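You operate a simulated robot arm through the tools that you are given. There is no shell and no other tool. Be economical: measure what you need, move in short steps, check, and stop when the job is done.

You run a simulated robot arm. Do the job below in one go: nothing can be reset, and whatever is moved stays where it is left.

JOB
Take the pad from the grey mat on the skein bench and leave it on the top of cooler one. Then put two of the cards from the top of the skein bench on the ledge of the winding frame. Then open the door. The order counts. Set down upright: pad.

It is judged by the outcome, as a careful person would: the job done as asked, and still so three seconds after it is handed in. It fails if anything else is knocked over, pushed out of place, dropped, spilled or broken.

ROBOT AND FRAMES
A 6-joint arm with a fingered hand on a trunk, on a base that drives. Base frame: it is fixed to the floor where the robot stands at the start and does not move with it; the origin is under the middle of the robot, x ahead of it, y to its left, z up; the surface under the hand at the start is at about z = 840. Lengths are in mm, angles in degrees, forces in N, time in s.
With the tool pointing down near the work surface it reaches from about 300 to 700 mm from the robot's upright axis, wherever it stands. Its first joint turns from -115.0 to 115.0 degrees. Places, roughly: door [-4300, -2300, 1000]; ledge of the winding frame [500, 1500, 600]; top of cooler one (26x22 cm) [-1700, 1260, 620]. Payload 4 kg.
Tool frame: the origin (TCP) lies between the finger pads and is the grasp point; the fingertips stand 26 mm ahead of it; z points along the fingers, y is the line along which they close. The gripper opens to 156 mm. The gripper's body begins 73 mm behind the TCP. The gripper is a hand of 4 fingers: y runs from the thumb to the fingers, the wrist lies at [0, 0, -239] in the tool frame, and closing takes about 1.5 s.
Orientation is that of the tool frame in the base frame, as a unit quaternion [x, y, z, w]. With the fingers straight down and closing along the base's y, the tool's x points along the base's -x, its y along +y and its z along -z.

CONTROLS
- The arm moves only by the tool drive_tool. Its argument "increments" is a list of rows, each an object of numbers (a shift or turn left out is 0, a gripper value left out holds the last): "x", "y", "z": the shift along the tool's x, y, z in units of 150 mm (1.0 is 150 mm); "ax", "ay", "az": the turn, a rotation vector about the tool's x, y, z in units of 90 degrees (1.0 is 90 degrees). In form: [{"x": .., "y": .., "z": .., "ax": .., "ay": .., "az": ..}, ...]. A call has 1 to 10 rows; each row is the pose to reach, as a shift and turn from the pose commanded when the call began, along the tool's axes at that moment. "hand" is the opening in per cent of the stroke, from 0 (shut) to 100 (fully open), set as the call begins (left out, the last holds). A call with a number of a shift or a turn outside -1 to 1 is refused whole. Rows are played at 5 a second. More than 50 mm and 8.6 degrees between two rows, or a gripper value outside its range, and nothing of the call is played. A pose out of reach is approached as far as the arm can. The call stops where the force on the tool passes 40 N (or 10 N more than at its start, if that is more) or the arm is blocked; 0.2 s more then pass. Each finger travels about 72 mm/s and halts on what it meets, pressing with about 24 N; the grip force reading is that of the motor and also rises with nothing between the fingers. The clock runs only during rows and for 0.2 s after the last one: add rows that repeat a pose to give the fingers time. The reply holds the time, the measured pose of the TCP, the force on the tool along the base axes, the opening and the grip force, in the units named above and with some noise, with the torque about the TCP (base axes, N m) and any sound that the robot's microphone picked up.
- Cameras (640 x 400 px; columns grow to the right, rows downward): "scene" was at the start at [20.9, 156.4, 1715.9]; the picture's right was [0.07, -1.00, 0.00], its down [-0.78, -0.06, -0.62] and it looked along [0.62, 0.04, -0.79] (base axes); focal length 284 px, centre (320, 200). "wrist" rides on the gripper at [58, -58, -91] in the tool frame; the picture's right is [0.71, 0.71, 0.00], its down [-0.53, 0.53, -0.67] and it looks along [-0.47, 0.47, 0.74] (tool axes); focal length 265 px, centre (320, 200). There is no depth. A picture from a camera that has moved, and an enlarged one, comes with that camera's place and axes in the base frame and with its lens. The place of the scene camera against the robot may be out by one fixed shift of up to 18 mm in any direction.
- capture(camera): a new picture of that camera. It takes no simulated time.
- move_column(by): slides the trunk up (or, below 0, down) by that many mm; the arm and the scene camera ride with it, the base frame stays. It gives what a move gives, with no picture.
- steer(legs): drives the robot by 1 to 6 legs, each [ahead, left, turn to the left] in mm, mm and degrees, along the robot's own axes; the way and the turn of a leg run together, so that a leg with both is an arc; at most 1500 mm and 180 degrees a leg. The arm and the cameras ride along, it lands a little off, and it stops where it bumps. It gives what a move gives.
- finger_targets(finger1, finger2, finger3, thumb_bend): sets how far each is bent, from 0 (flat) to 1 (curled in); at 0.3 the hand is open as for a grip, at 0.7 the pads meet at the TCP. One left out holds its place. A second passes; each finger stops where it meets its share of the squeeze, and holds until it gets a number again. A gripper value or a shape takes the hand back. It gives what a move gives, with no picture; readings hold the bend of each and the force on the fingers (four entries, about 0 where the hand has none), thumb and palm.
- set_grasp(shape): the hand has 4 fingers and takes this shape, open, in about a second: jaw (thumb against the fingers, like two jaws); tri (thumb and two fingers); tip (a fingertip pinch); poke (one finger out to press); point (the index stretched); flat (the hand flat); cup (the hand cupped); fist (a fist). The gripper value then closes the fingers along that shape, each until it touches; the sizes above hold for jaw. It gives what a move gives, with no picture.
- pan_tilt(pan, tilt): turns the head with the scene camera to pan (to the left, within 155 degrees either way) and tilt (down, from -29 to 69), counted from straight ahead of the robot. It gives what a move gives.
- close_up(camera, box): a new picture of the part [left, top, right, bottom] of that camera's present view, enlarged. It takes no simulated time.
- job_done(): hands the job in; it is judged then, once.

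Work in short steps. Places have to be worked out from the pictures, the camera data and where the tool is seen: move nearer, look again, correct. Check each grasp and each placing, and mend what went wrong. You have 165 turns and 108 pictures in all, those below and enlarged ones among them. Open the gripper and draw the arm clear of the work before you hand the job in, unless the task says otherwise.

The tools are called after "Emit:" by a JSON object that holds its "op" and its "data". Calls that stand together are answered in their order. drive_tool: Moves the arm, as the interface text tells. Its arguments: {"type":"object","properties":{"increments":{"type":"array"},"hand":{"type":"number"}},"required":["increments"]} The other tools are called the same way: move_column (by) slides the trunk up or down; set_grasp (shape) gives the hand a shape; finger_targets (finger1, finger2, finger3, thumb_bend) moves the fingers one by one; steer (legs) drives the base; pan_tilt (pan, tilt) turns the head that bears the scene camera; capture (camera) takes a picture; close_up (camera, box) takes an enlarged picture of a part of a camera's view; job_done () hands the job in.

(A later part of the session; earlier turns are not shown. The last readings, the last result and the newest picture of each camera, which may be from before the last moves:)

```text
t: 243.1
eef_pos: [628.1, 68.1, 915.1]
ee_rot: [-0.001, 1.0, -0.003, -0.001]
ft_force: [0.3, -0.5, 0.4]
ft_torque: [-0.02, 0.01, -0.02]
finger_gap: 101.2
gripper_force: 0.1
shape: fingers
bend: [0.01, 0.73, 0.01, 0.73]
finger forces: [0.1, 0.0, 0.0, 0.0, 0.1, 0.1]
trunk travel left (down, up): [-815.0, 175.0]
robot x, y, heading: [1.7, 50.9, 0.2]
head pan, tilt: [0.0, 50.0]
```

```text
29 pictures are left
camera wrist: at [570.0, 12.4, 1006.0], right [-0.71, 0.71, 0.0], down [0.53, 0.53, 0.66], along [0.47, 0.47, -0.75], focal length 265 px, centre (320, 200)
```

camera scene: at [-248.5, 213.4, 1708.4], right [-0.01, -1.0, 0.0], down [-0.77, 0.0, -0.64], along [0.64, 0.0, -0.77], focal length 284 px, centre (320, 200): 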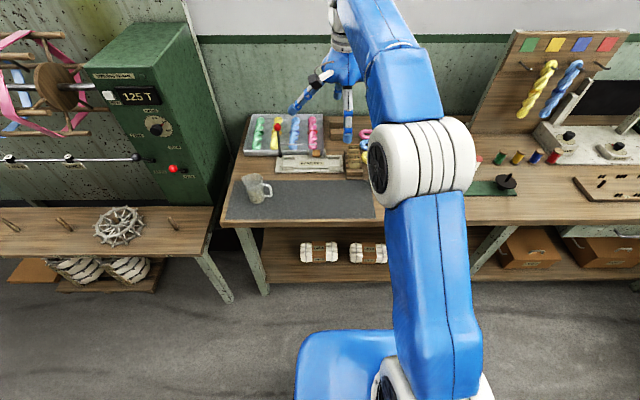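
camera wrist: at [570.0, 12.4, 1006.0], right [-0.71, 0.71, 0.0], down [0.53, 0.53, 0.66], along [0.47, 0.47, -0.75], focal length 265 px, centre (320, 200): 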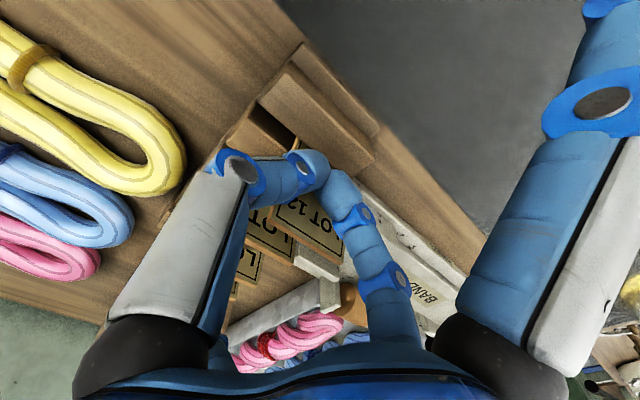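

The card rocks in its slot: at 641 it was pushed forward, at 628 back. Aim in between, x≈635.

Emit:
{"op": "finger_targets", "data": {"finger2": 0.42, "thumb_bend": 0.42}}

Emit:
{"op": "drive_tool", "data": {"increments": [{"x": -0.03, "y": 0.015}, {"x": -0.048, "y": 0.02}, {"x": -0.048, "y": 0.02}]}}

Emit:
{"op": "capture", "data": {"camera": "wrist"}}

```text
t: 244.1
eef_pos: [626.4, 69.5, 914.8]
ee_rot: [0.0, 1.0, -0.003, 0.0]
ft_force: [0.2, -0.8, 0.4]
ft_torque: [0.03, 0.01, 0.03]
finger_gap: 118.4
gripper_force: 0.0
shape: fingers
bend: [0.01, 0.42, 0.01, 0.42]
finger forces: [0.1, 0.1, 0.1, 0.0, 0.0, 0.1]
trunk travel left (down, up): [-815.0, 175.0]
robot x, y, heading: [-5.8, 53.8, 0.4]
head pan, tilt: [0.0, 50.0]
```

```text
t: 244.9
eef_pos: [635.0, 71.1, 913.4]
ee_rot: [0.0, 1.0, -0.003, -0.001]
ft_force: [-0.5, -1.1, 0.0]
ft_torque: [-0.02, -0.03, -0.01]
finger_gap: 118.4
gripper_force: 0.0
shape: fingers
bend: [0.01, 0.42, 0.01, 0.42]
finger forces: [0.0, 0.0, 0.0, 0.0, 0.0, 0.0]
trunk travel left (down, up): [-815.0, 175.0]
robot x, y, heading: [-1.3, 55.8, 0.0]
head pan, tilt: [0.0, 50.0]
```

```text
28 pictures are left
camera wrist: at [577.1, 15.4, 1005.6], right [-0.71, 0.71, 0.0], down [0.53, 0.53, 0.66], along [0.47, 0.47, -0.75], focal length 265 px, centre (320, 200)
```

wrist: 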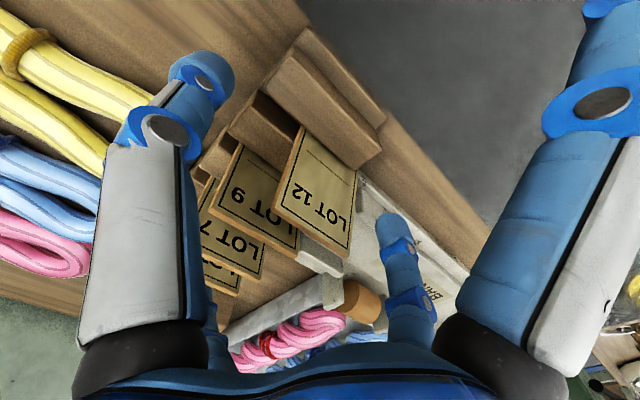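

Card now leans back ~17° (at finger height x≈642) and is centred at y≈81. Shift accordingly and pinch.

Emit:
{"op": "drive_tool", "data": {"increments": [{"x": -0.025, "y": 0.03}, {"x": -0.05, "y": 0.06}, {"x": -0.05, "y": 0.06}]}}

Emit:
{"op": "finger_targets", "data": {"finger2": 0.75, "thumb_bend": 0.75}}

Emit:
{"op": "capture", "data": {"camera": "wrist"}}

```text
t: 245.7
eef_pos: [642.7, 80.4, 914.0]
ee_rot: [-0.001, 1.0, -0.003, -0.001]
ft_force: [-0.6, 0.2, 0.6]
ft_torque: [-0.01, 0.0, -0.01]
finger_gap: 118.4
gripper_force: 0.1
shape: fingers
bend: [0.01, 0.42, 0.01, 0.42]
finger forces: [0.0, 0.0, 0.0, 0.0, 0.0, 0.1]
trunk travel left (down, up): [-815.0, 175.0]
robot x, y, heading: [-8.3, 50.6, 0.1]
head pan, tilt: [0.0, 50.0]
```

```text
t: 246.7
eef_pos: [641.4, 81.3, 914.1]
ee_rot: [0.0, 1.0, -0.004, -0.001]
ft_force: [-0.2, -0.9, -1.1]
ft_torque: [0.0, -0.02, 0.01]
finger_gap: 102.9
gripper_force: 12.4
shape: fingers
bend: [0.01, 0.52, 0.01, 0.68]
finger forces: [0.0, 12.4, 0.0, 0.0, 12.3, 0.0]
trunk travel left (down, up): [-815.0, 175.0]
robot x, y, heading: [-5.9, 52.8, 0.1]
head pan, tilt: [0.0, 50.0]
```

```text
27 pictures are left
camera wrist: at [584.3, 24.4, 1006.0], right [-0.71, 0.71, 0.0], down [0.53, 0.53, 0.66], along [0.47, 0.47, -0.75], focal length 265 px, centre (320, 200)
```

wrist: 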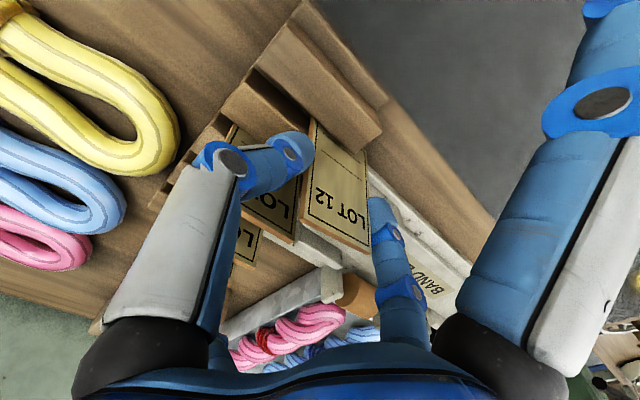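

Gripped at 12 N each side. Lift straight up gently.

Emit:
{"op": "drive_tool", "data": {"increments": [{"z": -0.1}, {"z": -0.2}, {"z": -0.3}, {"z": -0.45}, {"z": -0.65}, {"z": -0.9}]}}

Emit:
{"op": "capture", "data": {"camera": "wrist"}}

```text
t: 248.1
eef_pos: [641.3, 80.5, 1049.0]
ee_rot: [0.0, 1.0, -0.003, 0.0]
ft_force: [-0.7, 0.1, -0.4]
ft_torque: [0.01, -0.03, 0.0]
finger_gap: 103.0
gripper_force: 12.5
shape: fingers
bend: [0.01, 0.52, 0.01, 0.68]
finger forces: [0.0, 12.4, 0.0, 0.0, 12.4, 0.0]
trunk travel left (down, up): [-815.0, 175.0]
robot x, y, heading: [-3.8, 51.2, 0.2]
head pan, tilt: [0.0, 50.0]
```

```text
26 pictures are left
camera wrist: at [583.5, 24.2, 1141.0], right [-0.71, 0.71, -0.01], down [0.53, 0.53, 0.66], along [0.47, 0.47, -0.75], focal length 265 px, centre (320, 200)
```

wrist: 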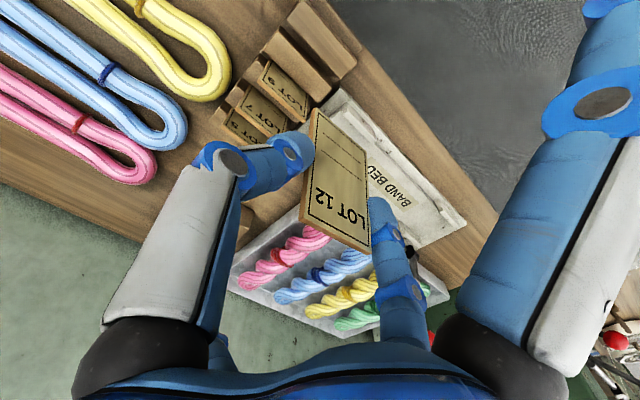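

Card LOT 12 is out, held firmly. Back away, sidestep to the winding frame's ledge (y≈1540), and look before closing in.

Emit:
{"op": "steer", "data": {"legs": [[-550, 0, 0], [0, 1420, 0], [250, 0, 0]]}}

Emit:
{"op": "pan_tilt", "data": {"pan": 0, "tilt": 45}}

Emit:
{"op": "capture", "data": {"camera": "scene"}}

```text
t: 276.4
eef_pos: [322.4, 1481.5, 1049.2]
ee_rot: [-0.002, 1.0, -0.004, 0.001]
ft_force: [0.5, 0.8, 0.5]
ft_torque: [0.0, 0.01, 0.0]
finger_gap: 103.2
gripper_force: 12.2
shape: fingers
bend: [0.01, 0.52, 0.01, 0.68]
finger forces: [0.0, 12.5, 0.0, 0.1, 12.4, 0.0]
trunk travel left (down, up): [-815.0, 175.0]
robot x, y, heading: [-320.3, 1446.8, 0.7]
head pan, tilt: [0.0, 50.0]
```

```text
t: 277.1
eef_pos: [325.2, 1481.7, 1048.9]
ee_rot: [-0.003, 1.0, -0.004, -0.001]
ft_force: [0.9, 0.1, -0.4]
ft_torque: [0.02, 0.02, -0.06]
finger_gap: 102.8
gripper_force: 12.1
shape: fingers
bend: [0.01, 0.52, 0.01, 0.68]
finger forces: [0.0, 12.5, 0.1, 0.0, 12.4, 0.0]
trunk travel left (down, up): [-815.0, 175.0]
robot x, y, heading: [-319.9, 1449.9, 0.9]
head pan, tilt: [0.0, 45.0]
```

```text
25 pictures are left
camera scene: at [-290.6, 1601.3, 1715.1], right [0.01, -1.0, 0.0], down [-0.71, -0.01, -0.71], along [0.71, 0.01, -0.71], focal length 284 px, centre (320, 200)
```

scene: 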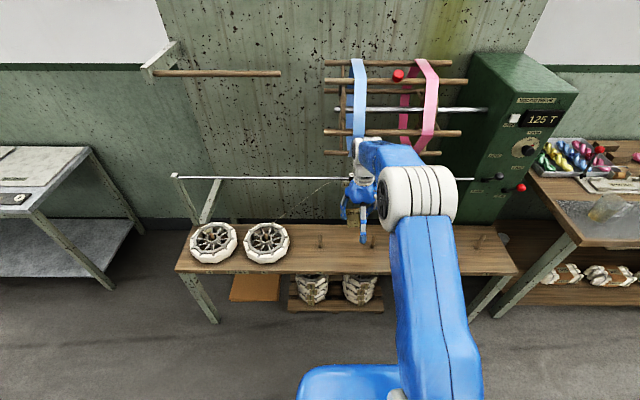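

Ledge top spans x≈373–650; pegs at y≈1350 and 1601; free between. Move in so the card is over (432, 1520) and lower.

Emit:
{"op": "steer", "data": {"legs": [[108, 40, -0.9]]}}

Emit:
{"op": "move_column", "data": {"by": -345}}

Emit:
{"op": "capture", "data": {"camera": "wrist"}}

```text
t: 279.1
eef_pos: [432.2, 1512.8, 1047.0]
ee_rot: [0.005, 1.0, -0.004, -0.002]
ft_force: [0.1, 0.1, 0.7]
ft_torque: [0.01, 0.03, -0.01]
finger_gap: 102.9
gripper_force: 13.0
shape: fingers
bend: [0.01, 0.52, 0.01, 0.68]
finger forces: [0.1, 12.4, 0.0, 0.0, 12.4, 0.0]
trunk travel left (down, up): [-815.0, 175.0]
robot x, y, heading: [-208.8, 1489.8, -0.0]
head pan, tilt: [0.0, 45.0]
```

```text
t: 282.4
eef_pos: [429.5, 1511.3, 703.8]
ee_rot: [0.005, 1.0, -0.003, 0.001]
ft_force: [0.3, -0.1, -0.3]
ft_torque: [0.04, -0.01, 0.02]
finger_gap: 102.7
gripper_force: 13.0
shape: fingers
bend: [0.01, 0.52, 0.0, 0.68]
finger forces: [0.1, 12.4, 0.0, 0.1, 12.3, 0.1]
trunk travel left (down, up): [-470.0, 520.0]
robot x, y, heading: [-212.3, 1490.8, -0.3]
head pan, tilt: [0.0, 45.0]
```

```text
24 pictures are left
camera wrist: at [372.0, 1455.4, 795.3], right [-0.7, 0.71, 0.0], down [0.53, 0.53, 0.66], along [0.48, 0.46, -0.75], focal length 265 px, centre (320, 200)
```

wrist: 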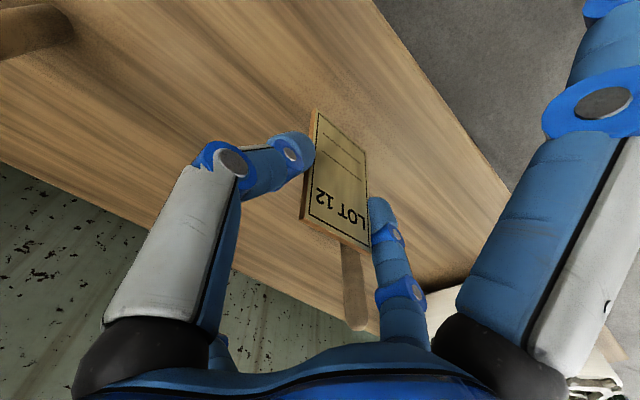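

The card is over the ledge, clear of the peg. Feel for contact.

Emit:
{"op": "drive_tool", "data": {"increments": [{"z": 0.08}, {"z": 0.14}, {"z": 0.17}, {"z": 0.2}]}}

Emit:
{"op": "drive_tool", "data": {"increments": [{"z": 0.02}, {"z": 0.04}, {"z": 0.06}]}}

```text
t: 283.4
eef_pos: [429.8, 1510.4, 672.5]
ee_rot: [0.005, 1.0, -0.003, -0.001]
ft_force: [2.0, 0.4, 3.5]
ft_torque: [0.14, 0.0, -0.12]
finger_gap: 102.8
gripper_force: 11.8
shape: fingers
bend: [0.01, 0.52, 0.0, 0.68]
finger forces: [0.0, 12.5, 0.1, 0.1, 12.2, 0.0]
trunk travel left (down, up): [-470.0, 520.0]
robot x, y, heading: [-212.7, 1490.6, -0.5]
head pan, tilt: [0.0, 45.0]
```

```text
t: 284.2
eef_pos: [429.7, 1510.8, 662.8]
ee_rot: [0.005, 1.0, -0.003, -0.001]
ft_force: [0.9, 0.1, 1.3]
ft_torque: [0.06, 0.01, -0.07]
finger_gap: 102.9
gripper_force: 12.5
shape: fingers
bend: [0.01, 0.52, 0.0, 0.68]
finger forces: [0.0, 12.1, 0.0, 0.0, 12.5, 0.0]
trunk travel left (down, up): [-470.0, 520.0]
robot x, y, heading: [-211.0, 1489.4, -0.5]
head pan, tilt: [0.0, 45.0]
```

It pivots under light load. Continue lowering while moving +x so it lies down.

Emit:
{"op": "drive_tool", "data": {"increments": [{"z": 0.03, "x": -0.05}, {"z": 0.06, "x": -0.09}, {"z": 0.09, "x": -0.12}, {"z": 0.12, "x": -0.15}, {"z": 0.145, "x": -0.17}]}}

Emit:
{"op": "capture", "data": {"camera": "wrist"}}

```text
t: 285.4
eef_pos: [460.1, 1511.6, 653.3]
ee_rot: [0.005, 1.0, -0.001, 0.008]
ft_force: [-4.0, -0.6, 19.4]
ft_torque: [0.9, 0.36, 0.17]
finger_gap: 102.4
gripper_force: 21.4
shape: fingers
bend: [0.01, 0.51, 0.0, 0.68]
finger forces: [0.0, 30.2, 0.0, 0.0, 11.9, 0.0]
trunk travel left (down, up): [-470.0, 520.0]
robot x, y, heading: [-209.8, 1491.7, -0.3]
head pan, tilt: [0.0, 45.0]
stopped in row 5: the force on the tool passed its limit at 43 N (the readings are from after the stop); the commanded pose is now the measured one
```

```text
23 pictures are left
camera wrist: at [399.8, 1455.5, 744.9], right [-0.7, 0.71, -0.01], down [0.52, 0.52, 0.67], along [0.49, 0.46, -0.74], focal length 265 px, centre (320, 200)
```

wrist: 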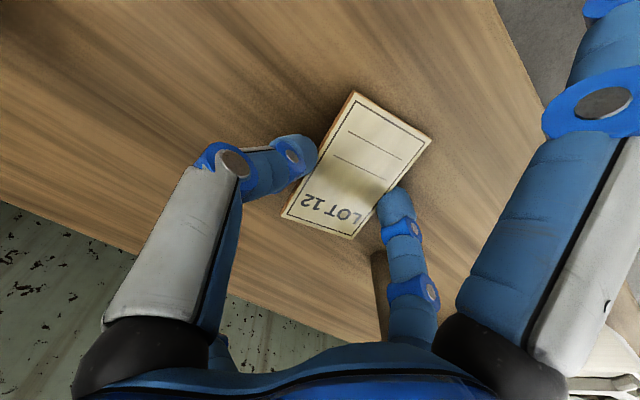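

The card lies nearly flat; finger 2 is touching the ledge. Ease up 3 mm and release.

Emit:
{"op": "drive_tool", "data": {"increments": [{"z": -0.02}]}}

Emit:
{"op": "finger_targets", "data": {"finger2": 0.4, "thumb_bend": 0.55}}

Emit:
{"op": "drive_tool", "data": {"increments": [{"z": -0.2}, {"z": -0.5}, {"z": -0.8}, {"z": -1.0}]}}

Emit:
{"op": "capture", "data": {"camera": "wrist"}}

```text
t: 285.8
eef_pos: [457.8, 1509.8, 654.0]
ee_rot: [0.005, 1.0, -0.003, 0.006]
ft_force: [-2.9, 0.2, 15.9]
ft_torque: [0.64, 0.2, 0.12]
finger_gap: 102.5
gripper_force: 18.8
shape: fingers
bend: [0.01, 0.51, 0.0, 0.68]
finger forces: [0.1, 24.9, 0.0, 0.0, 12.4, 0.1]
trunk travel left (down, up): [-470.0, 520.0]
robot x, y, heading: [-207.7, 1489.4, -0.0]
head pan, tilt: [0.0, 45.0]
```

```text
t: 286.8
eef_pos: [457.2, 1511.3, 654.3]
ee_rot: [0.005, 1.0, -0.003, 0.005]
ft_force: [-1.5, 1.1, 6.7]
ft_torque: [-0.22, 0.07, -0.08]
finger_gap: 107.9
gripper_force: 2.4
shape: fingers
bend: [0.01, 0.4, 0.0, 0.55]
finger forces: [0.1, 0.1, 0.1, 0.0, 6.0, 0.0]
trunk travel left (down, up): [-470.0, 520.0]
robot x, y, heading: [-209.1, 1488.8, -0.2]
head pan, tilt: [0.0, 45.0]
```

```text
t: 287.8
eef_pos: [456.7, 1512.2, 805.3]
ee_rot: [0.005, 1.0, -0.002, 0.004]
ft_force: [-0.2, -0.9, 0.4]
ft_torque: [-0.04, -0.03, -0.02]
finger_gap: 108.6
gripper_force: 0.0
shape: fingers
bend: [0.01, 0.4, 0.0, 0.55]
finger forces: [0.1, 0.1, 0.0, 0.1, 0.0, 0.1]
trunk travel left (down, up): [-470.0, 520.0]
robot x, y, heading: [-207.4, 1494.2, -0.2]
head pan, tilt: [0.0, 45.0]
```

```text
22 pictures are left
camera wrist: at [397.7, 1456.4, 895.3], right [-0.7, 0.71, -0.01], down [0.53, 0.52, 0.67], along [0.48, 0.46, -0.74], focal length 265 px, centre (320, 200)
```

wrist: 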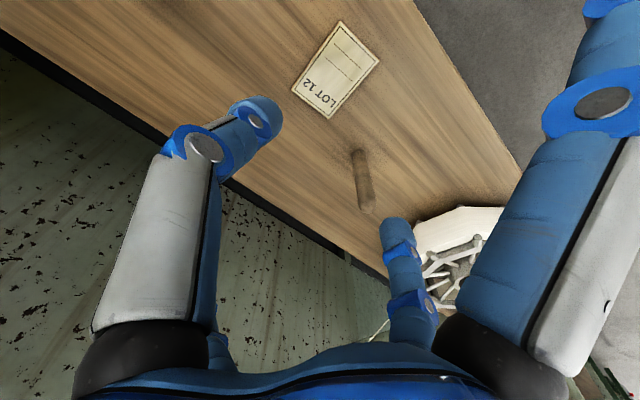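

Card 1 lies flat on the ledge. Raise the trunk and go back for LOT 9.

Emit:
{"op": "move_column", "data": {"by": 345}}

Emit:
{"op": "steer", "data": {"legs": [[-345, 0, 0.2], [0, -1440, 0], [350, 0, 0]]}}

```text
t: 291.2
eef_pos: [457.1, 1512.8, 1149.8]
ee_rot: [0.005, 1.0, -0.003, 0.005]
ft_force: [0.3, 0.3, -0.6]
ft_torque: [0.0, 0.01, 0.03]
finger_gap: 108.4
gripper_force: 0.1
shape: fingers
bend: [0.01, 0.4, 0.0, 0.55]
finger forces: [0.0, 0.0, 0.0, 0.0, 0.0, 0.0]
trunk travel left (down, up): [-815.0, 175.0]
robot x, y, heading: [-214.1, 1490.0, -0.2]
head pan, tilt: [0.0, 45.0]
```

```text
t: 318.9
eef_pos: [475.8, 88.2, 1148.8]
ee_rot: [-0.003, 1.0, -0.002, 0.006]
ft_force: [0.0, 0.0, -0.2]
ft_torque: [-0.02, 0.01, -0.02]
finger_gap: 108.5
gripper_force: 0.0
shape: fingers
bend: [0.01, 0.4, 0.0, 0.55]
finger forces: [0.1, 0.1, 0.1, 0.0, 0.0, 0.1]
trunk travel left (down, up): [-815.0, 175.0]
robot x, y, heading: [-193.2, 49.5, 0.7]
head pan, tilt: [0.0, 45.0]
```

Close the remaining distance and square up, then view LOT 9.

Emit:
{"op": "steer", "data": {"legs": [[198, -8, -0.6]]}}

Emit:
{"op": "drive_tool", "data": {"increments": [{"z": 0.3}, {"z": 0.6}, {"z": 0.9}, {"z": 1.0}]}}

Emit:
{"op": "finger_targets", "data": {"finger1": 0.0, "finger2": 0.4, "finger3": 0.0, "thumb_bend": 0.4}}

Emit:
{"op": "capture", "data": {"camera": "wrist"}}

```text
t: 322.0
eef_pos: [670.9, 74.6, 1151.0]
ee_rot: [0.001, 1.0, -0.003, 0.005]
ft_force: [-0.3, -0.3, -0.4]
ft_torque: [0.0, 0.0, 0.01]
finger_gap: 108.9
gripper_force: 0.0
shape: fingers
bend: [0.01, 0.4, 0.0, 0.55]
finger forces: [0.1, 0.0, 0.0, 0.1, 0.1, 0.0]
trunk travel left (down, up): [-815.0, 175.0]
robot x, y, heading: [11.2, 47.8, -0.0]
head pan, tilt: [0.0, 45.0]
```

```text
t: 323.0
eef_pos: [672.7, 72.8, 999.1]
ee_rot: [0.002, 1.0, -0.002, 0.005]
ft_force: [0.4, -0.2, 0.8]
ft_torque: [-0.01, 0.01, -0.01]
finger_gap: 108.8
gripper_force: 0.2
shape: fingers
bend: [0.0, 0.4, 0.0, 0.55]
finger forces: [0.0, 0.0, 0.0, 0.0, 0.0, 0.0]
trunk travel left (down, up): [-815.0, 175.0]
robot x, y, heading: [5.9, 45.9, 0.2]
head pan, tilt: [0.0, 45.0]
```

```text
t: 324.0
eef_pos: [672.2, 72.4, 998.9]
ee_rot: [0.002, 1.0, -0.003, 0.005]
ft_force: [0.6, 0.4, -0.7]
ft_torque: [-0.01, -0.03, -0.01]
finger_gap: 120.2
gripper_force: 0.1
shape: fingers
bend: [0.0, 0.4, 0.0, 0.4]
finger forces: [0.1, 0.0, 0.0, 0.1, 0.1, 0.0]
trunk travel left (down, up): [-815.0, 175.0]
robot x, y, heading: [12.3, 47.5, 0.0]
head pan, tilt: [0.0, 45.0]
```

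```text
21 pictures are left
camera wrist: at [613.0, 16.8, 1090.1], right [-0.7, 0.71, -0.01], down [0.52, 0.53, 0.67], along [0.48, 0.47, -0.74], focal length 265 px, centre (320, 200)
```

wrist: 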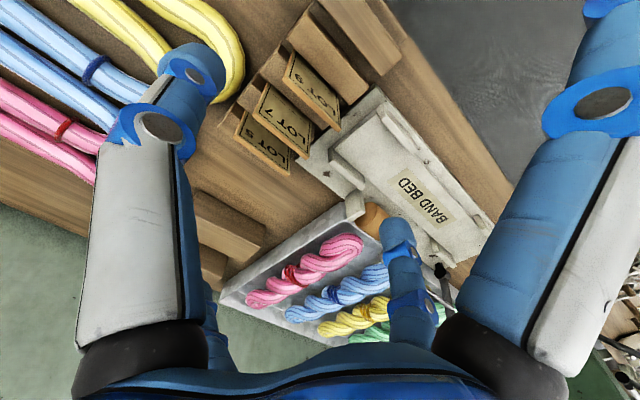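

LOT 9's top is ≈ (672, 65, ~911); at finger depth x≈666. Align, descend to z≈914, and pinch.

Emit:
{"op": "drive_tool", "data": {"increments": [{"x": 0.043, "y": -0.05, "z": 0.2}, {"x": 0.043, "y": -0.05, "z": 0.4}, {"x": 0.043, "y": -0.05, "z": 0.57}]}}

Emit:
{"op": "finger_targets", "data": {"finger2": 0.75, "thumb_bend": 0.75}}

```text
t: 324.8
eef_pos: [667.7, 66.3, 915.1]
ee_rot: [0.001, 1.0, -0.002, 0.006]
ft_force: [-0.2, -0.3, 0.2]
ft_torque: [-0.01, 0.0, 0.01]
finger_gap: 120.4
gripper_force: 0.0
shape: fingers
bend: [0.0, 0.4, 0.0, 0.4]
finger forces: [0.1, 0.1, 0.1, 0.0, 0.0, 0.0]
trunk travel left (down, up): [-815.0, 175.0]
robot x, y, heading: [7.9, 45.8, -0.1]
head pan, tilt: [0.0, 45.0]
```

```text
t: 325.8
eef_pos: [666.3, 64.6, 914.9]
ee_rot: [0.002, 1.0, -0.002, 0.006]
ft_force: [-0.1, -1.1, 2.5]
ft_torque: [0.04, 0.02, 0.01]
finger_gap: 102.9
gripper_force: 13.2
shape: fingers
bend: [0.0, 0.52, 0.0, 0.67]
finger forces: [0.1, 12.4, 0.0, 0.0, 13.5, 0.0]
trunk travel left (down, up): [-815.0, 175.0]
robot x, y, heading: [7.5, 50.1, -0.0]
head pan, tilt: [0.0, 45.0]
```

Gripped (12–13 N). Lift gently and verify.

Emit:
{"op": "drive_tool", "data": {"increments": [{"z": -0.1}, {"z": -0.2}, {"z": -0.3}, {"z": -0.45}, {"z": -0.65}, {"z": -0.9}]}}

Emit:
{"op": "capture", "data": {"camera": "wrist"}}

```text
t: 327.2
eef_pos: [663.3, 66.4, 1050.0]
ee_rot: [0.002, 1.0, -0.002, 0.006]
ft_force: [-0.7, -0.8, -0.5]
ft_torque: [0.0, -0.01, 0.0]
finger_gap: 103.0
gripper_force: 12.7
shape: fingers
bend: [0.0, 0.52, 0.0, 0.67]
finger forces: [0.0, 12.6, 0.1, 0.0, 12.6, 0.1]
trunk travel left (down, up): [-815.0, 175.0]
robot x, y, heading: [9.8, 49.6, 0.6]
head pan, tilt: [0.0, 45.0]
```

```text
20 pictures are left
camera wrist: at [604.0, 10.3, 1140.7], right [-0.7, 0.71, -0.01], down [0.52, 0.53, 0.67], along [0.48, 0.47, -0.74], focal length 265 px, centre (320, 200)
```

wrist: 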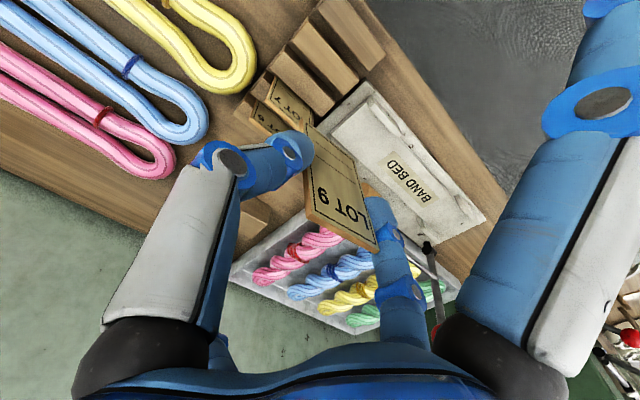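

LOT 9 is out. Carry it to the ledge next to the first card (TCP y≈1415).

Emit:
{"op": "steer", "data": {"legs": [[-560, 0, -0.3], [0, 1349, 0], [250, 0, 0]]}}

```text
t: 354.9
eef_pos: [338.9, 1397.2, 1050.6]
ee_rot: [0.001, 1.0, -0.003, 0.006]
ft_force: [0.3, 0.1, 0.0]
ft_torque: [0.01, 0.01, 0.01]
finger_gap: 103.5
gripper_force: 13.1
shape: fingers
bend: [0.0, 0.52, 0.0, 0.67]
finger forces: [0.0, 12.7, 0.1, 0.0, 12.6, 0.1]
trunk travel left (down, up): [-815.0, 175.0]
robot x, y, heading: [-314.9, 1374.5, 0.4]
head pan, tilt: [0.0, 45.0]
```

Emit:
{"op": "steer", "data": {"legs": [[92, 17, -0.3]]}}

Emit:
{"op": "move_column", "data": {"by": -345}}

Emit:
{"op": "capture", "data": {"camera": "wrist"}}

```text
t: 356.8
eef_pos: [429.4, 1409.9, 1051.7]
ee_rot: [0.004, 1.0, -0.002, 0.006]
ft_force: [0.3, 0.2, 0.1]
ft_torque: [0.04, -0.04, 0.0]
finger_gap: 103.3
gripper_force: 12.6
shape: fingers
bend: [0.0, 0.52, 0.0, 0.67]
finger forces: [0.0, 12.6, 0.0, 0.0, 12.8, 0.0]
trunk travel left (down, up): [-815.0, 175.0]
robot x, y, heading: [-218.9, 1393.5, -0.1]
head pan, tilt: [0.0, 45.0]
```

```text
t: 360.1
eef_pos: [431.8, 1409.7, 703.9]
ee_rot: [0.004, 1.0, -0.003, 0.005]
ft_force: [0.7, -0.3, 0.6]
ft_torque: [-0.01, 0.01, -0.03]
finger_gap: 103.3
gripper_force: 12.7
shape: fingers
bend: [0.0, 0.52, 0.0, 0.67]
finger forces: [0.0, 12.7, 0.1, 0.0, 12.8, 0.0]
trunk travel left (down, up): [-470.0, 520.0]
robot x, y, heading: [-214.7, 1389.7, -0.2]
head pan, tilt: [0.0, 45.0]
```

```text
19 pictures are left
camera wrist: at [371.8, 1354.3, 795.4], right [-0.7, 0.71, -0.01], down [0.52, 0.53, 0.67], along [0.48, 0.46, -0.74], focal length 265 px, centre (320, 200)
```

wrist: 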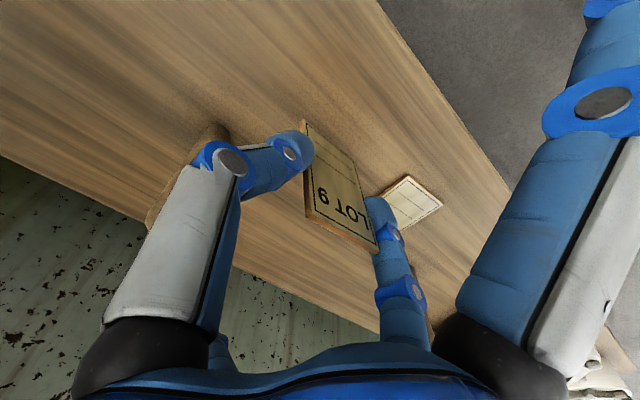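

Card 1 is clear and the peg is ~25 mm from the thumb. Shift 5 mm back, touch down, and lay the card as before.

Emit:
{"op": "drive_tool", "data": {"increments": [{"x": 0.033, "z": 0.08}, {"x": 0.033, "z": 0.14}, {"x": 0.033, "z": 0.18}, {"x": 0.033, "z": 0.21}]}}

Emit:
{"op": "drive_tool", "data": {"increments": [{"z": 0.02, "x": -0.01}, {"z": 0.04, "x": -0.03}, {"z": 0.06, "x": -0.05}]}}

Emit:
{"op": "capture", "data": {"camera": "wrist"}}

```text
t: 361.1
eef_pos: [426.7, 1410.3, 674.1]
ee_rot: [0.004, 1.0, -0.003, 0.008]
ft_force: [-0.5, -1.3, 16.7]
ft_torque: [0.4, 0.01, 0.01]
finger_gap: 102.3
gripper_force: 13.1
shape: fingers
bend: [0.0, 0.52, 0.0, 0.67]
finger forces: [0.0, 12.9, 0.0, 0.0, 14.0, 0.0]
trunk travel left (down, up): [-470.0, 520.0]
robot x, y, heading: [-218.9, 1396.6, 0.1]
head pan, tilt: [0.0, 45.0]
```

```text
t: 361.9
eef_pos: [435.0, 1411.2, 664.2]
ee_rot: [0.004, 1.0, -0.003, 0.006]
ft_force: [-0.3, 0.9, 16.8]
ft_torque: [0.43, 0.05, 0.04]
finger_gap: 101.8
gripper_force: 13.0
shape: fingers
bend: [0.0, 0.52, 0.0, 0.72]
finger forces: [0.0, 12.8, 0.0, 0.0, 12.4, 0.1]
trunk travel left (down, up): [-470.0, 520.0]
robot x, y, heading: [-226.9, 1398.2, 0.1]
head pan, tilt: [0.0, 45.0]
```

```text
18 pictures are left
camera wrist: at [374.7, 1353.5, 756.0], right [-0.7, 0.71, -0.01], down [0.52, 0.53, 0.67], along [0.49, 0.47, -0.74], focal length 265 px, centre (320, 200)
```

wrist: 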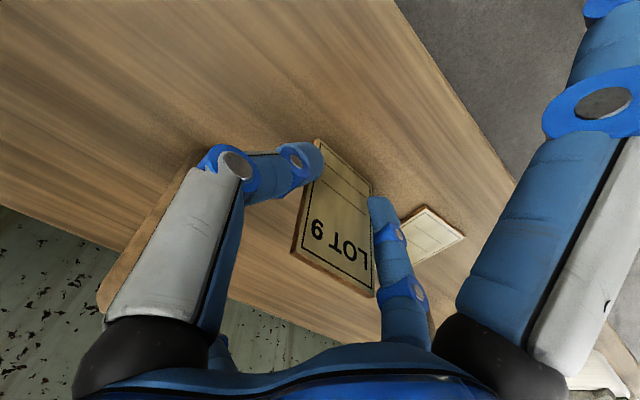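

The card is standing almost vertical, so it needs a lean. Ease up a little and tilt the hand 20° so its top leans to +x, then lower along.

Emit:
{"op": "drive_tool", "data": {"increments": [{"z": -0.05}, {"z": -0.05, "ay": 0.08}, {"z": -0.05, "ay": 0.16}, {"z": -0.04, "ay": 0.24, "x": -0.03}, {"z": -0.02, "ay": 0.26, "x": -0.08}, {"z": 0.01, "ay": 0.26, "x": -0.14}, {"z": 0.03, "ay": 0.26, "x": -0.19}]}}

Emit:
{"op": "capture", "data": {"camera": "wrist"}}

```text
t: 363.6
eef_pos: [410.8, 1408.3, 667.6]
ee_rot: [0.004, 0.981, -0.002, -0.195]
ft_force: [-2.7, 0.5, 18.7]
ft_torque: [0.04, -1.98, 0.16]
finger_gap: 100.7
gripper_force: 9.8
shape: fingers
bend: [0.0, 0.63, 0.0, 0.75]
finger forces: [0.0, 0.1, 18.8, 0.1, 0.0, 0.0]
out of reach, approached as far as the arm can: row 4, 5, 6, 7
trunk travel left (down, up): [-470.0, 520.0]
robot x, y, heading: [-219.6, 1394.2, -0.1]
head pan, tilt: [0.0, 45.0]
```

```text
17 pictures are left
camera wrist: at [391.1, 1351.8, 774.2], right [-0.65, 0.71, 0.27], down [0.75, 0.52, 0.41], along [0.16, 0.47, -0.87], focal length 265 px, centre (320, 200)
```

wrist: 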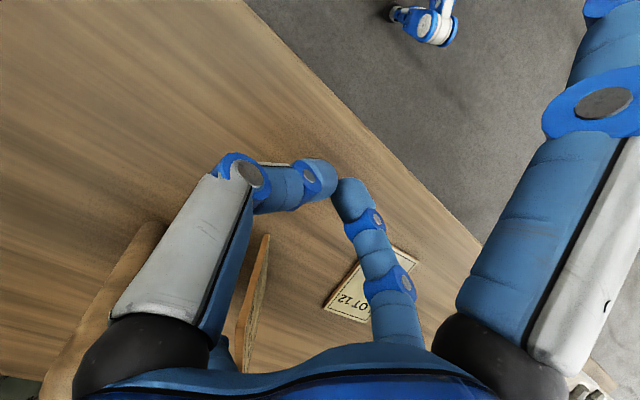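

The arm ran out of range and the card slipped from the pinch; it seems to stand edge-on nearby. Lift slightly to unload finger 3 and zoom in.

Emit:
{"op": "move_column", "data": {"by": 15}}

Emit:
{"op": "capture", "data": {"camera": "wrist"}}

Emit:
{"op": "close_up", "data": {"camera": "scene", "box": [260, 150, 460, 300]}}

```text
t: 364.2
eef_pos: [411.2, 1407.2, 677.9]
ee_rot: [0.004, 0.98, -0.003, -0.2]
ft_force: [-0.4, -0.3, 0.2]
ft_torque: [-0.03, 0.01, 0.01]
finger_gap: 101.1
gripper_force: 0.0
shape: fingers
bend: [0.0, 0.63, 0.0, 0.75]
finger forces: [0.1, 0.1, 0.0, 0.1, 0.1, 0.0]
trunk travel left (down, up): [-485.0, 505.0]
robot x, y, heading: [-219.5, 1395.4, -0.1]
head pan, tilt: [0.0, 45.0]
```

```text
16 pictures are left
camera wrist: at [392.2, 1351.5, 784.6], right [-0.65, 0.71, 0.27], down [0.75, 0.52, 0.41], along [0.15, 0.47, -0.87], focal length 265 px, centre (320, 200)
```

wrist: 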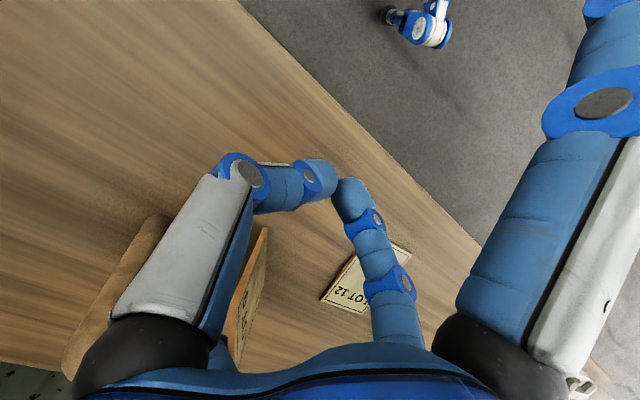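

```text
2.67 times, centred on (360, 225) of scene
camera zoom: at [-189.8, 1546.1, 1385.0], right [0.0, -1.0, 0.0], down [-0.71, 0.0, -0.71], along [0.71, 0.0, -0.71], focal length 758 px, centre (213, 133)
```

zoom: 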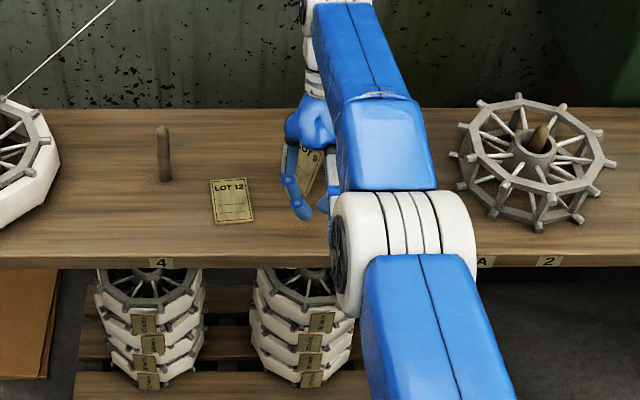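

LOT 9 stands leaning back (+x) on the ledge against finger 3, clear of the peg. Raise slowly so it settles backward onto the ledge.

Emit:
{"op": "move_column", "data": {"by": 20}}

Emit:
{"op": "move_column", "data": {"by": 40}}

Emit:
{"op": "close_up", "data": {"camera": "scene", "box": [260, 150, 460, 300]}}

```text
t: 364.9
eef_pos: [410.2, 1408.0, 700.1]
ee_rot: [0.005, 0.98, -0.002, -0.197]
ft_force: [-0.1, -0.3, 1.3]
ft_torque: [0.04, 0.01, 0.0]
finger_gap: 100.8
gripper_force: 0.1
shape: fingers
bend: [0.0, 0.63, 0.0, 0.75]
finger forces: [0.0, 0.0, 0.0, 0.1, 0.1, 0.1]
trunk travel left (down, up): [-505.0, 485.0]
robot x, y, heading: [-221.0, 1397.9, -0.4]
head pan, tilt: [0.0, 45.0]
```

```text
t: 365.7
eef_pos: [410.7, 1407.7, 739.7]
ee_rot: [0.005, 0.98, -0.001, -0.198]
ft_force: [0.3, -0.2, -0.7]
ft_torque: [0.01, 0.0, 0.0]
finger_gap: 100.9
gripper_force: 0.1
shape: fingers
bend: [0.0, 0.63, 0.0, 0.75]
finger forces: [0.1, 0.1, 0.0, 0.1, 0.1, 0.1]
trunk travel left (down, up): [-545.0, 445.0]
robot x, y, heading: [-217.2, 1393.9, -0.2]
head pan, tilt: [0.0, 45.0]
```

```text
2.67 times, centred on (360, 225) of scene
camera zoom: at [-190.3, 1546.1, 1445.2], right [0.0, -1.0, 0.0], down [-0.71, 0.0, -0.71], along [0.71, 0.0, -0.71], focal length 758 px, centre (213, 133)
```

zoom: 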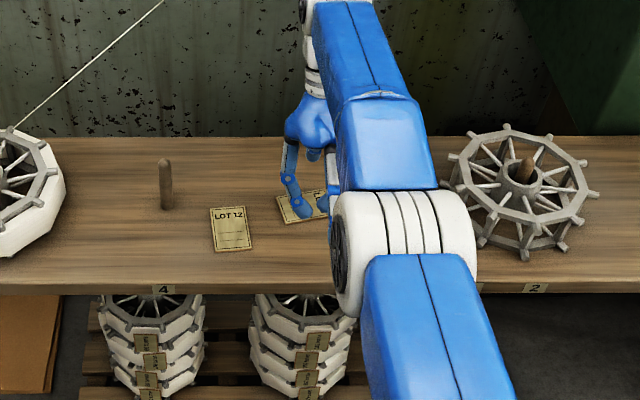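

LOT 9 lies flat. Raise, back away, and verify both cards.

Emit:
{"op": "move_column", "data": {"by": 200}}

Emit:
{"op": "steer", "data": {"legs": [[-350, 0, 0]]}}

Emit:
{"op": "close_up", "data": {"camera": "scene", "box": [240, 60, 480, 210]}}

```text
t: 367.9
eef_pos: [411.8, 1408.3, 939.8]
ee_rot: [0.005, 0.98, -0.001, -0.198]
ft_force: [0.6, -0.2, 1.0]
ft_torque: [0.02, 0.0, -0.02]
finger_gap: 100.7
gripper_force: 0.1
shape: fingers
bend: [0.0, 0.63, 0.0, 0.75]
finger forces: [0.0, 0.0, 0.1, 0.0, 0.0, 0.0]
trunk travel left (down, up): [-745.0, 245.0]
robot x, y, heading: [-220.2, 1393.7, -0.1]
head pan, tilt: [0.0, 45.0]
```

```text
t: 369.1
eef_pos: [395.0, 1408.4, 941.0]
ee_rot: [0.004, 0.981, -0.002, -0.195]
ft_force: [0.1, 0.1, 0.5]
ft_torque: [0.02, 0.0, 0.02]
finger_gap: 101.1
gripper_force: 0.0
shape: fingers
bend: [0.0, 0.63, 0.0, 0.75]
finger forces: [0.0, 0.0, 0.0, 0.0, 0.0, 0.0]
trunk travel left (down, up): [-745.0, 245.0]
robot x, y, heading: [-234.1, 1393.6, 0.2]
head pan, tilt: [0.0, 45.0]
stopped in leg 1: the robot was blocked; the commanded pose is now the measured one
```

```text
2.67 times, centred on (360, 135) of scene
camera zoom: at [-207.0, 1546.1, 1645.2], right [0.0, -1.0, 0.0], down [-0.71, 0.0, -0.71], along [0.71, 0.0, -0.71], focal length 758 px, centre (213, 373)
```

zoom: 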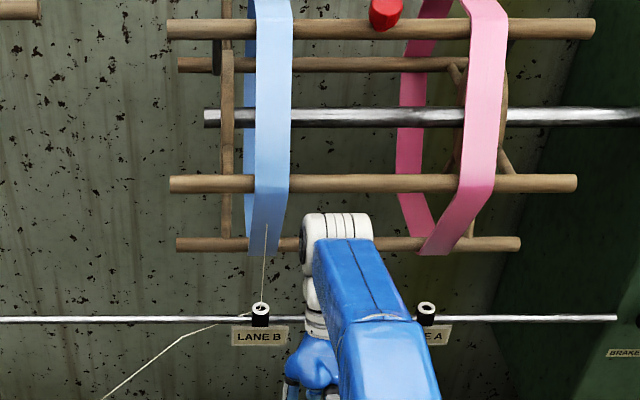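

The base was blocked while backing. Look behind the robot.

Emit:
{"op": "pan_tilt", "data": {"pan": 150, "tilt": 45}}

Emit:
{"op": "capture", "data": {"camera": "scene"}}

```text
t: 371.4
eef_pos: [396.1, 1408.3, 940.3]
ee_rot: [0.004, 0.98, -0.002, -0.197]
ft_force: [0.1, 0.0, 0.8]
ft_torque: [0.0, 0.02, 0.0]
finger_gap: 101.0
gripper_force: 0.0
shape: fingers
bend: [0.0, 0.63, 0.0, 0.75]
finger forces: [0.0, 0.0, 0.1, 0.1, 0.1, 0.0]
trunk travel left (down, up): [-745.0, 245.0]
robot x, y, heading: [-235.5, 1394.2, 0.1]
head pan, tilt: [150.0, 45.0]
```

```text
12 pictures are left
camera scene: at [-355.7, 1587.0, 1645.1], right [0.5, 0.86, 0.0], down [0.61, -0.35, -0.71], along [-0.61, 0.35, -0.71], focal length 284 px, centre (320, 200)
```

scene: 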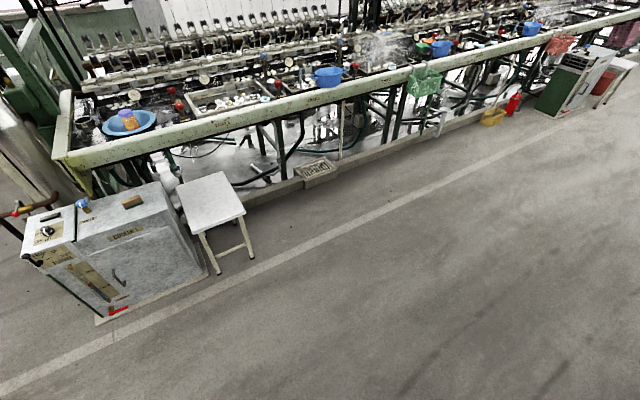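

Behind is clear, and the pad is still fine; so the wrist joint, raised under the reel, must be catching a bar. Lower the trunk again, then back off.

Emit:
{"op": "move_column", "data": {"by": -180}}

Emit:
{"op": "steer", "data": {"legs": [[-60, 0, 0]]}}

```text
t: 373.4
eef_pos: [395.6, 1407.8, 760.3]
ee_rot: [0.004, 0.981, -0.001, -0.196]
ft_force: [-0.1, -0.1, -0.1]
ft_torque: [0.01, -0.01, 0.02]
finger_gap: 101.1
gripper_force: 0.1
shape: fingers
bend: [0.0, 0.63, 0.0, 0.75]
finger forces: [0.0, 0.1, 0.1, 0.0, 0.0, 0.0]
trunk travel left (down, up): [-565.0, 425.0]
robot x, y, heading: [-230.0, 1396.6, -0.2]
head pan, tilt: [150.0, 45.0]
```

```text
t: 374.7
eef_pos: [345.2, 1408.8, 761.5]
ee_rot: [0.005, 0.981, -0.003, -0.195]
ft_force: [0.5, -0.4, 1.2]
ft_torque: [0.02, -0.03, 0.01]
finger_gap: 101.0
gripper_force: 0.1
shape: fingers
bend: [0.0, 0.63, 0.0, 0.75]
finger forces: [0.0, 0.0, 0.1, 0.1, 0.0, 0.0]
trunk travel left (down, up): [-565.0, 425.0]
robot x, y, heading: [-280.0, 1392.3, -0.1]
head pan, tilt: [150.0, 45.0]
stopped in leg 1: the robot was blocked; the commanded pose is now the measured one
```

Still blocked after 50 mm. One picture ahead to see the contact.

Emit:
{"op": "pan_tilt", "data": {"pan": 0, "tilt": 45}}

Emit:
{"op": "close_up", "data": {"camera": "scene", "box": [220, 80, 480, 280]}}

```text
t: 377.1
eef_pos: [346.8, 1409.2, 759.9]
ee_rot: [0.005, 0.981, -0.001, -0.196]
ft_force: [-0.5, 0.3, 0.0]
ft_torque: [0.0, -0.01, -0.03]
finger_gap: 101.1
gripper_force: 0.1
shape: fingers
bend: [0.0, 0.63, 0.0, 0.75]
finger forces: [0.1, 0.0, 0.1, 0.0, 0.0, 0.0]
trunk travel left (down, up): [-565.0, 425.0]
robot x, y, heading: [-275.1, 1394.3, 0.0]
head pan, tilt: [0.0, 45.0]
```

```text
2.00 times, centred on (350, 180) of scene
camera zoom: at [-249.6, 1546.1, 1465.2], right [0.0, -1.0, 0.0], down [-0.71, 0.0, -0.71], along [0.71, 0.0, -0.71], focal length 569 px, centre (260, 240)
```

zoom: 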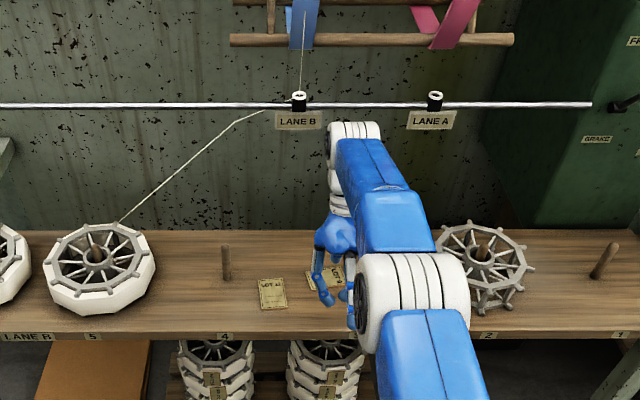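

Nothing catches at the arm. Check the other rear side.

Emit:
{"op": "pan_tilt", "data": {"pan": -150, "tilt": 50}}

Emit:
{"op": "capture", "data": {"camera": "scene"}}

```text
t: 379.4
eef_pos: [346.7, 1408.2, 759.9]
ee_rot: [0.005, 0.981, -0.001, -0.196]
ft_force: [-0.1, 0.2, -0.2]
ft_torque: [-0.01, 0.0, 0.01]
finger_gap: 100.9
gripper_force: 0.0
shape: fingers
bend: [0.0, 0.63, 0.0, 0.75]
finger forces: [0.0, 0.1, 0.0, 0.0, 0.0, 0.1]
trunk travel left (down, up): [-565.0, 425.0]
robot x, y, heading: [-278.2, 1392.4, 0.1]
head pan, tilt: [-150.0, 50.0]
```

```text
10 pictures are left
camera scene: at [-397.5, 1507.6, 1458.3], right [-0.5, 0.87, 0.0], down [0.66, 0.38, -0.64], along [-0.56, -0.32, -0.77], focal length 284 px, centre (320, 200)
```

scene: 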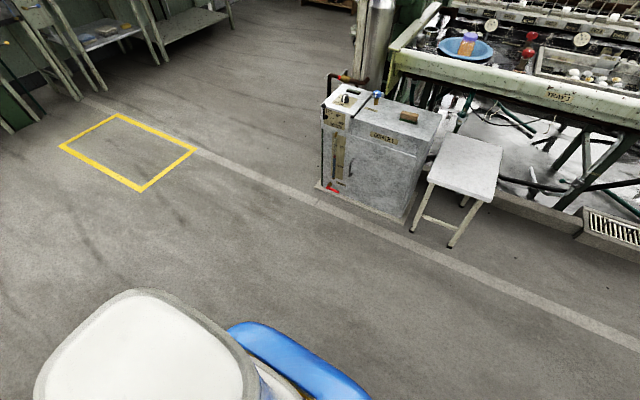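

Behind is all free, so the stop likely comes from the arm sitting at its joint limit. Return the hand to vertical and retract a bit first.

Emit:
{"op": "drive_tool", "data": {"increments": [{"ay": -0.08}, {"ay": -0.16}, {"ay": -0.25}, {"ay": -0.25, "z": -0.15, "x": 0.1}, {"ay": -0.25, "z": -0.3, "x": 0.2}], "hand": 100}}

Emit:
{"op": "steer", "data": {"legs": [[-300, 0, 0]]}}

```text
t: 380.6
eef_pos: [334.2, 1408.0, 813.5]
ee_rot: [0.004, 1.0, -0.003, 0.001]
ft_force: [0.2, -0.4, 0.1]
ft_torque: [0.02, -0.01, -0.02]
finger_gap: 155.9
gripper_force: 0.1
shape: tip
bend: [0.12, 0.3, 0.12, 0.3]
finger forces: [0.1, 0.1, 0.0, 0.0, 0.1, 0.0]
trunk travel left (down, up): [-565.0, 425.0]
robot x, y, heading: [-276.9, 1395.3, -0.2]
head pan, tilt: [-150.0, 50.0]
```

```text
t: 385.0
eef_pos: [37.4, 1408.6, 813.3]
ee_rot: [0.004, 1.0, -0.002, -0.001]
ft_force: [-0.1, 0.2, -0.2]
ft_torque: [0.01, -0.03, 0.01]
finger_gap: 155.9
gripper_force: 0.2
shape: tip
bend: [0.12, 0.3, 0.12, 0.3]
finger forces: [0.1, 0.0, 0.0, 0.0, 0.1, 0.1]
trunk travel left (down, up): [-565.0, 425.0]
robot x, y, heading: [-576.9, 1396.7, 0.0]
head pan, tilt: [-150.0, 50.0]
```

Free now. Go to the open aisle and turn toward the door (about −148°), then look.

Emit:
{"op": "steer", "data": {"legs": [[0, -1400, 0], [0, 0, -148]]}}

Emit:
{"op": "pan_tilt", "data": {"pan": 0, "tilt": 15}}

Emit:
{"op": "capture", "data": {"camera": "scene"}}

```text
t: 419.1
eef_pos: [-1108.1, -306.9, 812.8]
ee_rot: [0.966, 0.257, 0.001, -0.003]
ft_force: [1.2, -0.1, -0.2]
ft_torque: [0.0, 0.0, -0.02]
finger_gap: 155.8
gripper_force: 0.1
shape: tip
bend: [0.12, 0.3, 0.12, 0.3]
finger forces: [0.0, 0.0, 0.0, 0.0, 0.0, 0.1]
trunk travel left (down, up): [-565.0, 425.0]
robot x, y, heading: [-582.4, 13.7, -149.9]
head pan, tilt: [-150.0, 50.0]
```

```text
t: 421.5
eef_pos: [-1108.0, -306.9, 813.8]
ee_rot: [0.967, 0.256, 0.001, -0.003]
ft_force: [-0.2, 0.4, 0.4]
ft_torque: [0.01, 0.0, -0.01]
finger_gap: 155.8
gripper_force: 0.2
shape: tip
bend: [0.12, 0.3, 0.12, 0.3]
finger forces: [0.0, 0.0, 0.0, 0.1, 0.1, 0.1]
trunk travel left (down, up): [-565.0, 425.0]
robot x, y, heading: [-581.2, 14.1, -149.9]
head pan, tilt: [0.0, 15.0]
```

```text
9 pictures are left
camera scene: at [-526.8, -132.4, 1512.0], right [-0.5, 0.87, 0.0], down [0.22, 0.13, -0.97], along [-0.84, -0.48, -0.26], focal length 284 px, centre (320, 200)
```

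scene: 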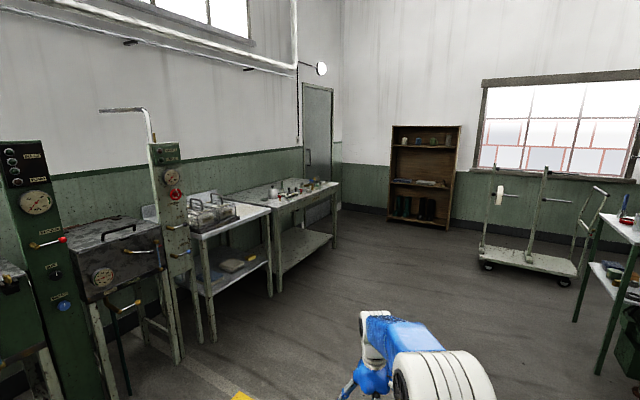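

The grey door is in the left wall next to the corner, with a handle on its left side. Zoom in.

Emit:
{"op": "close_up", "data": {"camera": "scene", "box": [270, 70, 370, 230]}}

```text
2.50 times, centred on (320, 150) of scene
camera zoom: at [-526.8, -132.4, 1512.0], right [-0.5, 0.87, 0.0], down [0.22, 0.13, -0.97], along [-0.84, -0.48, -0.26], focal length 711 px, centre (320, 325)
```

zoom: 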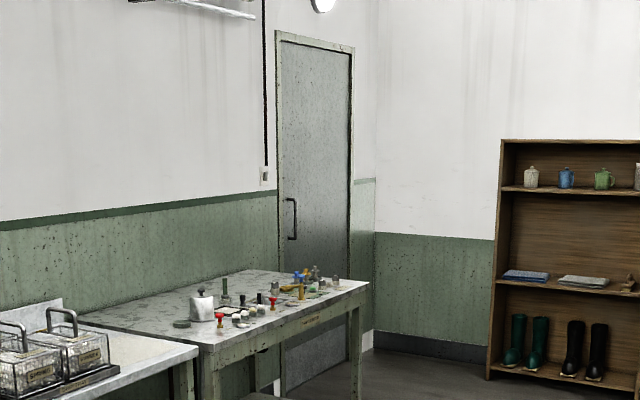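

The door has a vertical pull bar at about (−3980, −2270, 1040), hinges on the far (−x) side. Raise the hand, drive to the open floor before it, and face it.

Emit:
{"op": "move_column", "data": {"by": 230}}

Emit:
{"op": "steer", "data": {"legs": [[1500, -367, 0], [1500, -367, 0], [155, -39, 0], [0, 0, 60]]}}

```text
t: 423.9
eef_pos: [-1107.3, -306.6, 1041.9]
ee_rot: [0.966, 0.257, 0.002, -0.004]
ft_force: [-0.6, -0.3, 0.2]
ft_torque: [-0.01, -0.01, -0.03]
finger_gap: 155.9
gripper_force: 0.1
shape: tip
bend: [0.12, 0.3, 0.12, 0.3]
finger forces: [0.0, 0.1, 0.0, 0.0, 0.0, 0.0]
trunk travel left (down, up): [-795.0, 195.0]
robot x, y, heading: [-581.2, 13.4, -149.7]
head pan, tilt: [0.0, 15.0]
```

```text
refused: leg 1 is longer than a leg can be; nothing moved
```

Emit:
{"op": "steer", "data": {"legs": [[1050, -258, 0], [1050, -258, 0], [1055, -257, 0], [0, 0, 60]]}}

Emit:
{"op": "capture", "data": {"camera": "scene"}}

```text
t: 470.9
eef_pos: [-3709.2, -1476.0, 1042.5]
ee_rot: [0.709, 0.705, 0.0, -0.004]
ft_force: [0.1, -0.3, 0.1]
ft_torque: [0.03, 0.01, 0.0]
finger_gap: 155.7
gripper_force: 0.0
shape: tip
bend: [0.12, 0.3, 0.12, 0.3]
finger forces: [0.1, 0.0, 0.0, 0.0, 0.0, 0.0]
trunk travel left (down, up): [-795.0, 195.0]
robot x, y, heading: [-3726.8, -861.0, -89.9]
head pan, tilt: [0.0, 15.0]
```

```text
7 pictures are left
camera scene: at [-3564.6, -892.5, 1742.0], right [-1.0, 0.0, 0.0], down [0.0, 0.26, -0.97], along [0.0, -0.97, -0.26], focal length 284 px, centre (320, 200)
```

scene: 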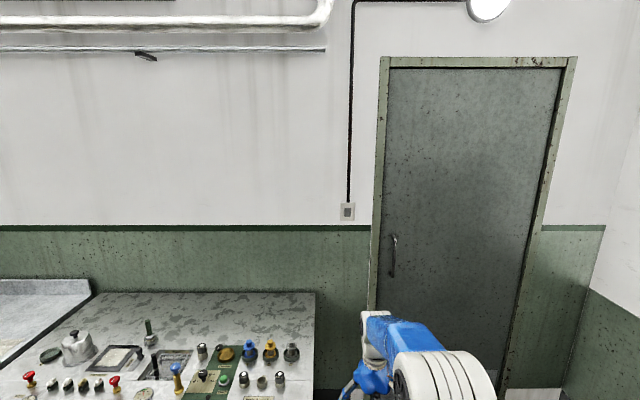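

Triangulated handle: bar near (−3953, −2283, 1057), about 200 mm tall. Turn the hand to point horizontally at the door.

Emit:
{"op": "drive_tool", "data": {"increments": [{"ay": -0.09, "x": 0.1}, {"ay": -0.18, "x": 0.15}, {"ay": -0.27, "x": 0.15}, {"ay": -0.36, "x": 0.15}, {"ay": -0.45, "x": 0.1}, {"ay": -0.54, "x": 0.0}, {"ay": -0.63, "x": -0.1}, {"ay": -0.72, "x": -0.2}, {"ay": -0.81, "x": -0.3}, {"ay": -0.9, "x": -0.4}]}}

Emit:
{"op": "drive_tool", "data": {"increments": [{"ay": -0.05}, {"ay": -0.1}]}}

```text
t: 473.1
eef_pos: [-3707.9, -1537.1, 1041.6]
ee_rot: [0.538, 0.538, -0.462, 0.456]
ft_force: [-1.2, -0.8, 0.1]
ft_torque: [0.0, 0.02, 0.01]
finger_gap: 155.9
gripper_force: 0.0
shape: tip
bend: [0.12, 0.3, 0.12, 0.3]
finger forces: [0.0, 0.0, 0.1, 0.0, 0.1, 0.0]
out of reach, approached as far as the arm can: row 5
trunk travel left (down, up): [-795.0, 195.0]
robot x, y, heading: [-3721.0, -857.0, -89.8]
head pan, tilt: [0.0, 15.0]
```

```text
t: 473.7
eef_pos: [-3709.3, -1535.4, 1043.5]
ee_rot: [-0.5, -0.5, 0.503, -0.497]
ft_force: [0.0, -0.1, 0.0]
ft_torque: [0.0, 0.01, -0.01]
finger_gap: 155.8
gripper_force: 0.1
shape: tip
bend: [0.12, 0.3, 0.12, 0.3]
finger forces: [0.1, 0.1, 0.0, 0.0, 0.0, 0.0]
trunk travel left (down, up): [-795.0, 195.0]
robot x, y, heading: [-3725.0, -860.4, -90.1]
head pan, tilt: [0.0, 15.0]
```

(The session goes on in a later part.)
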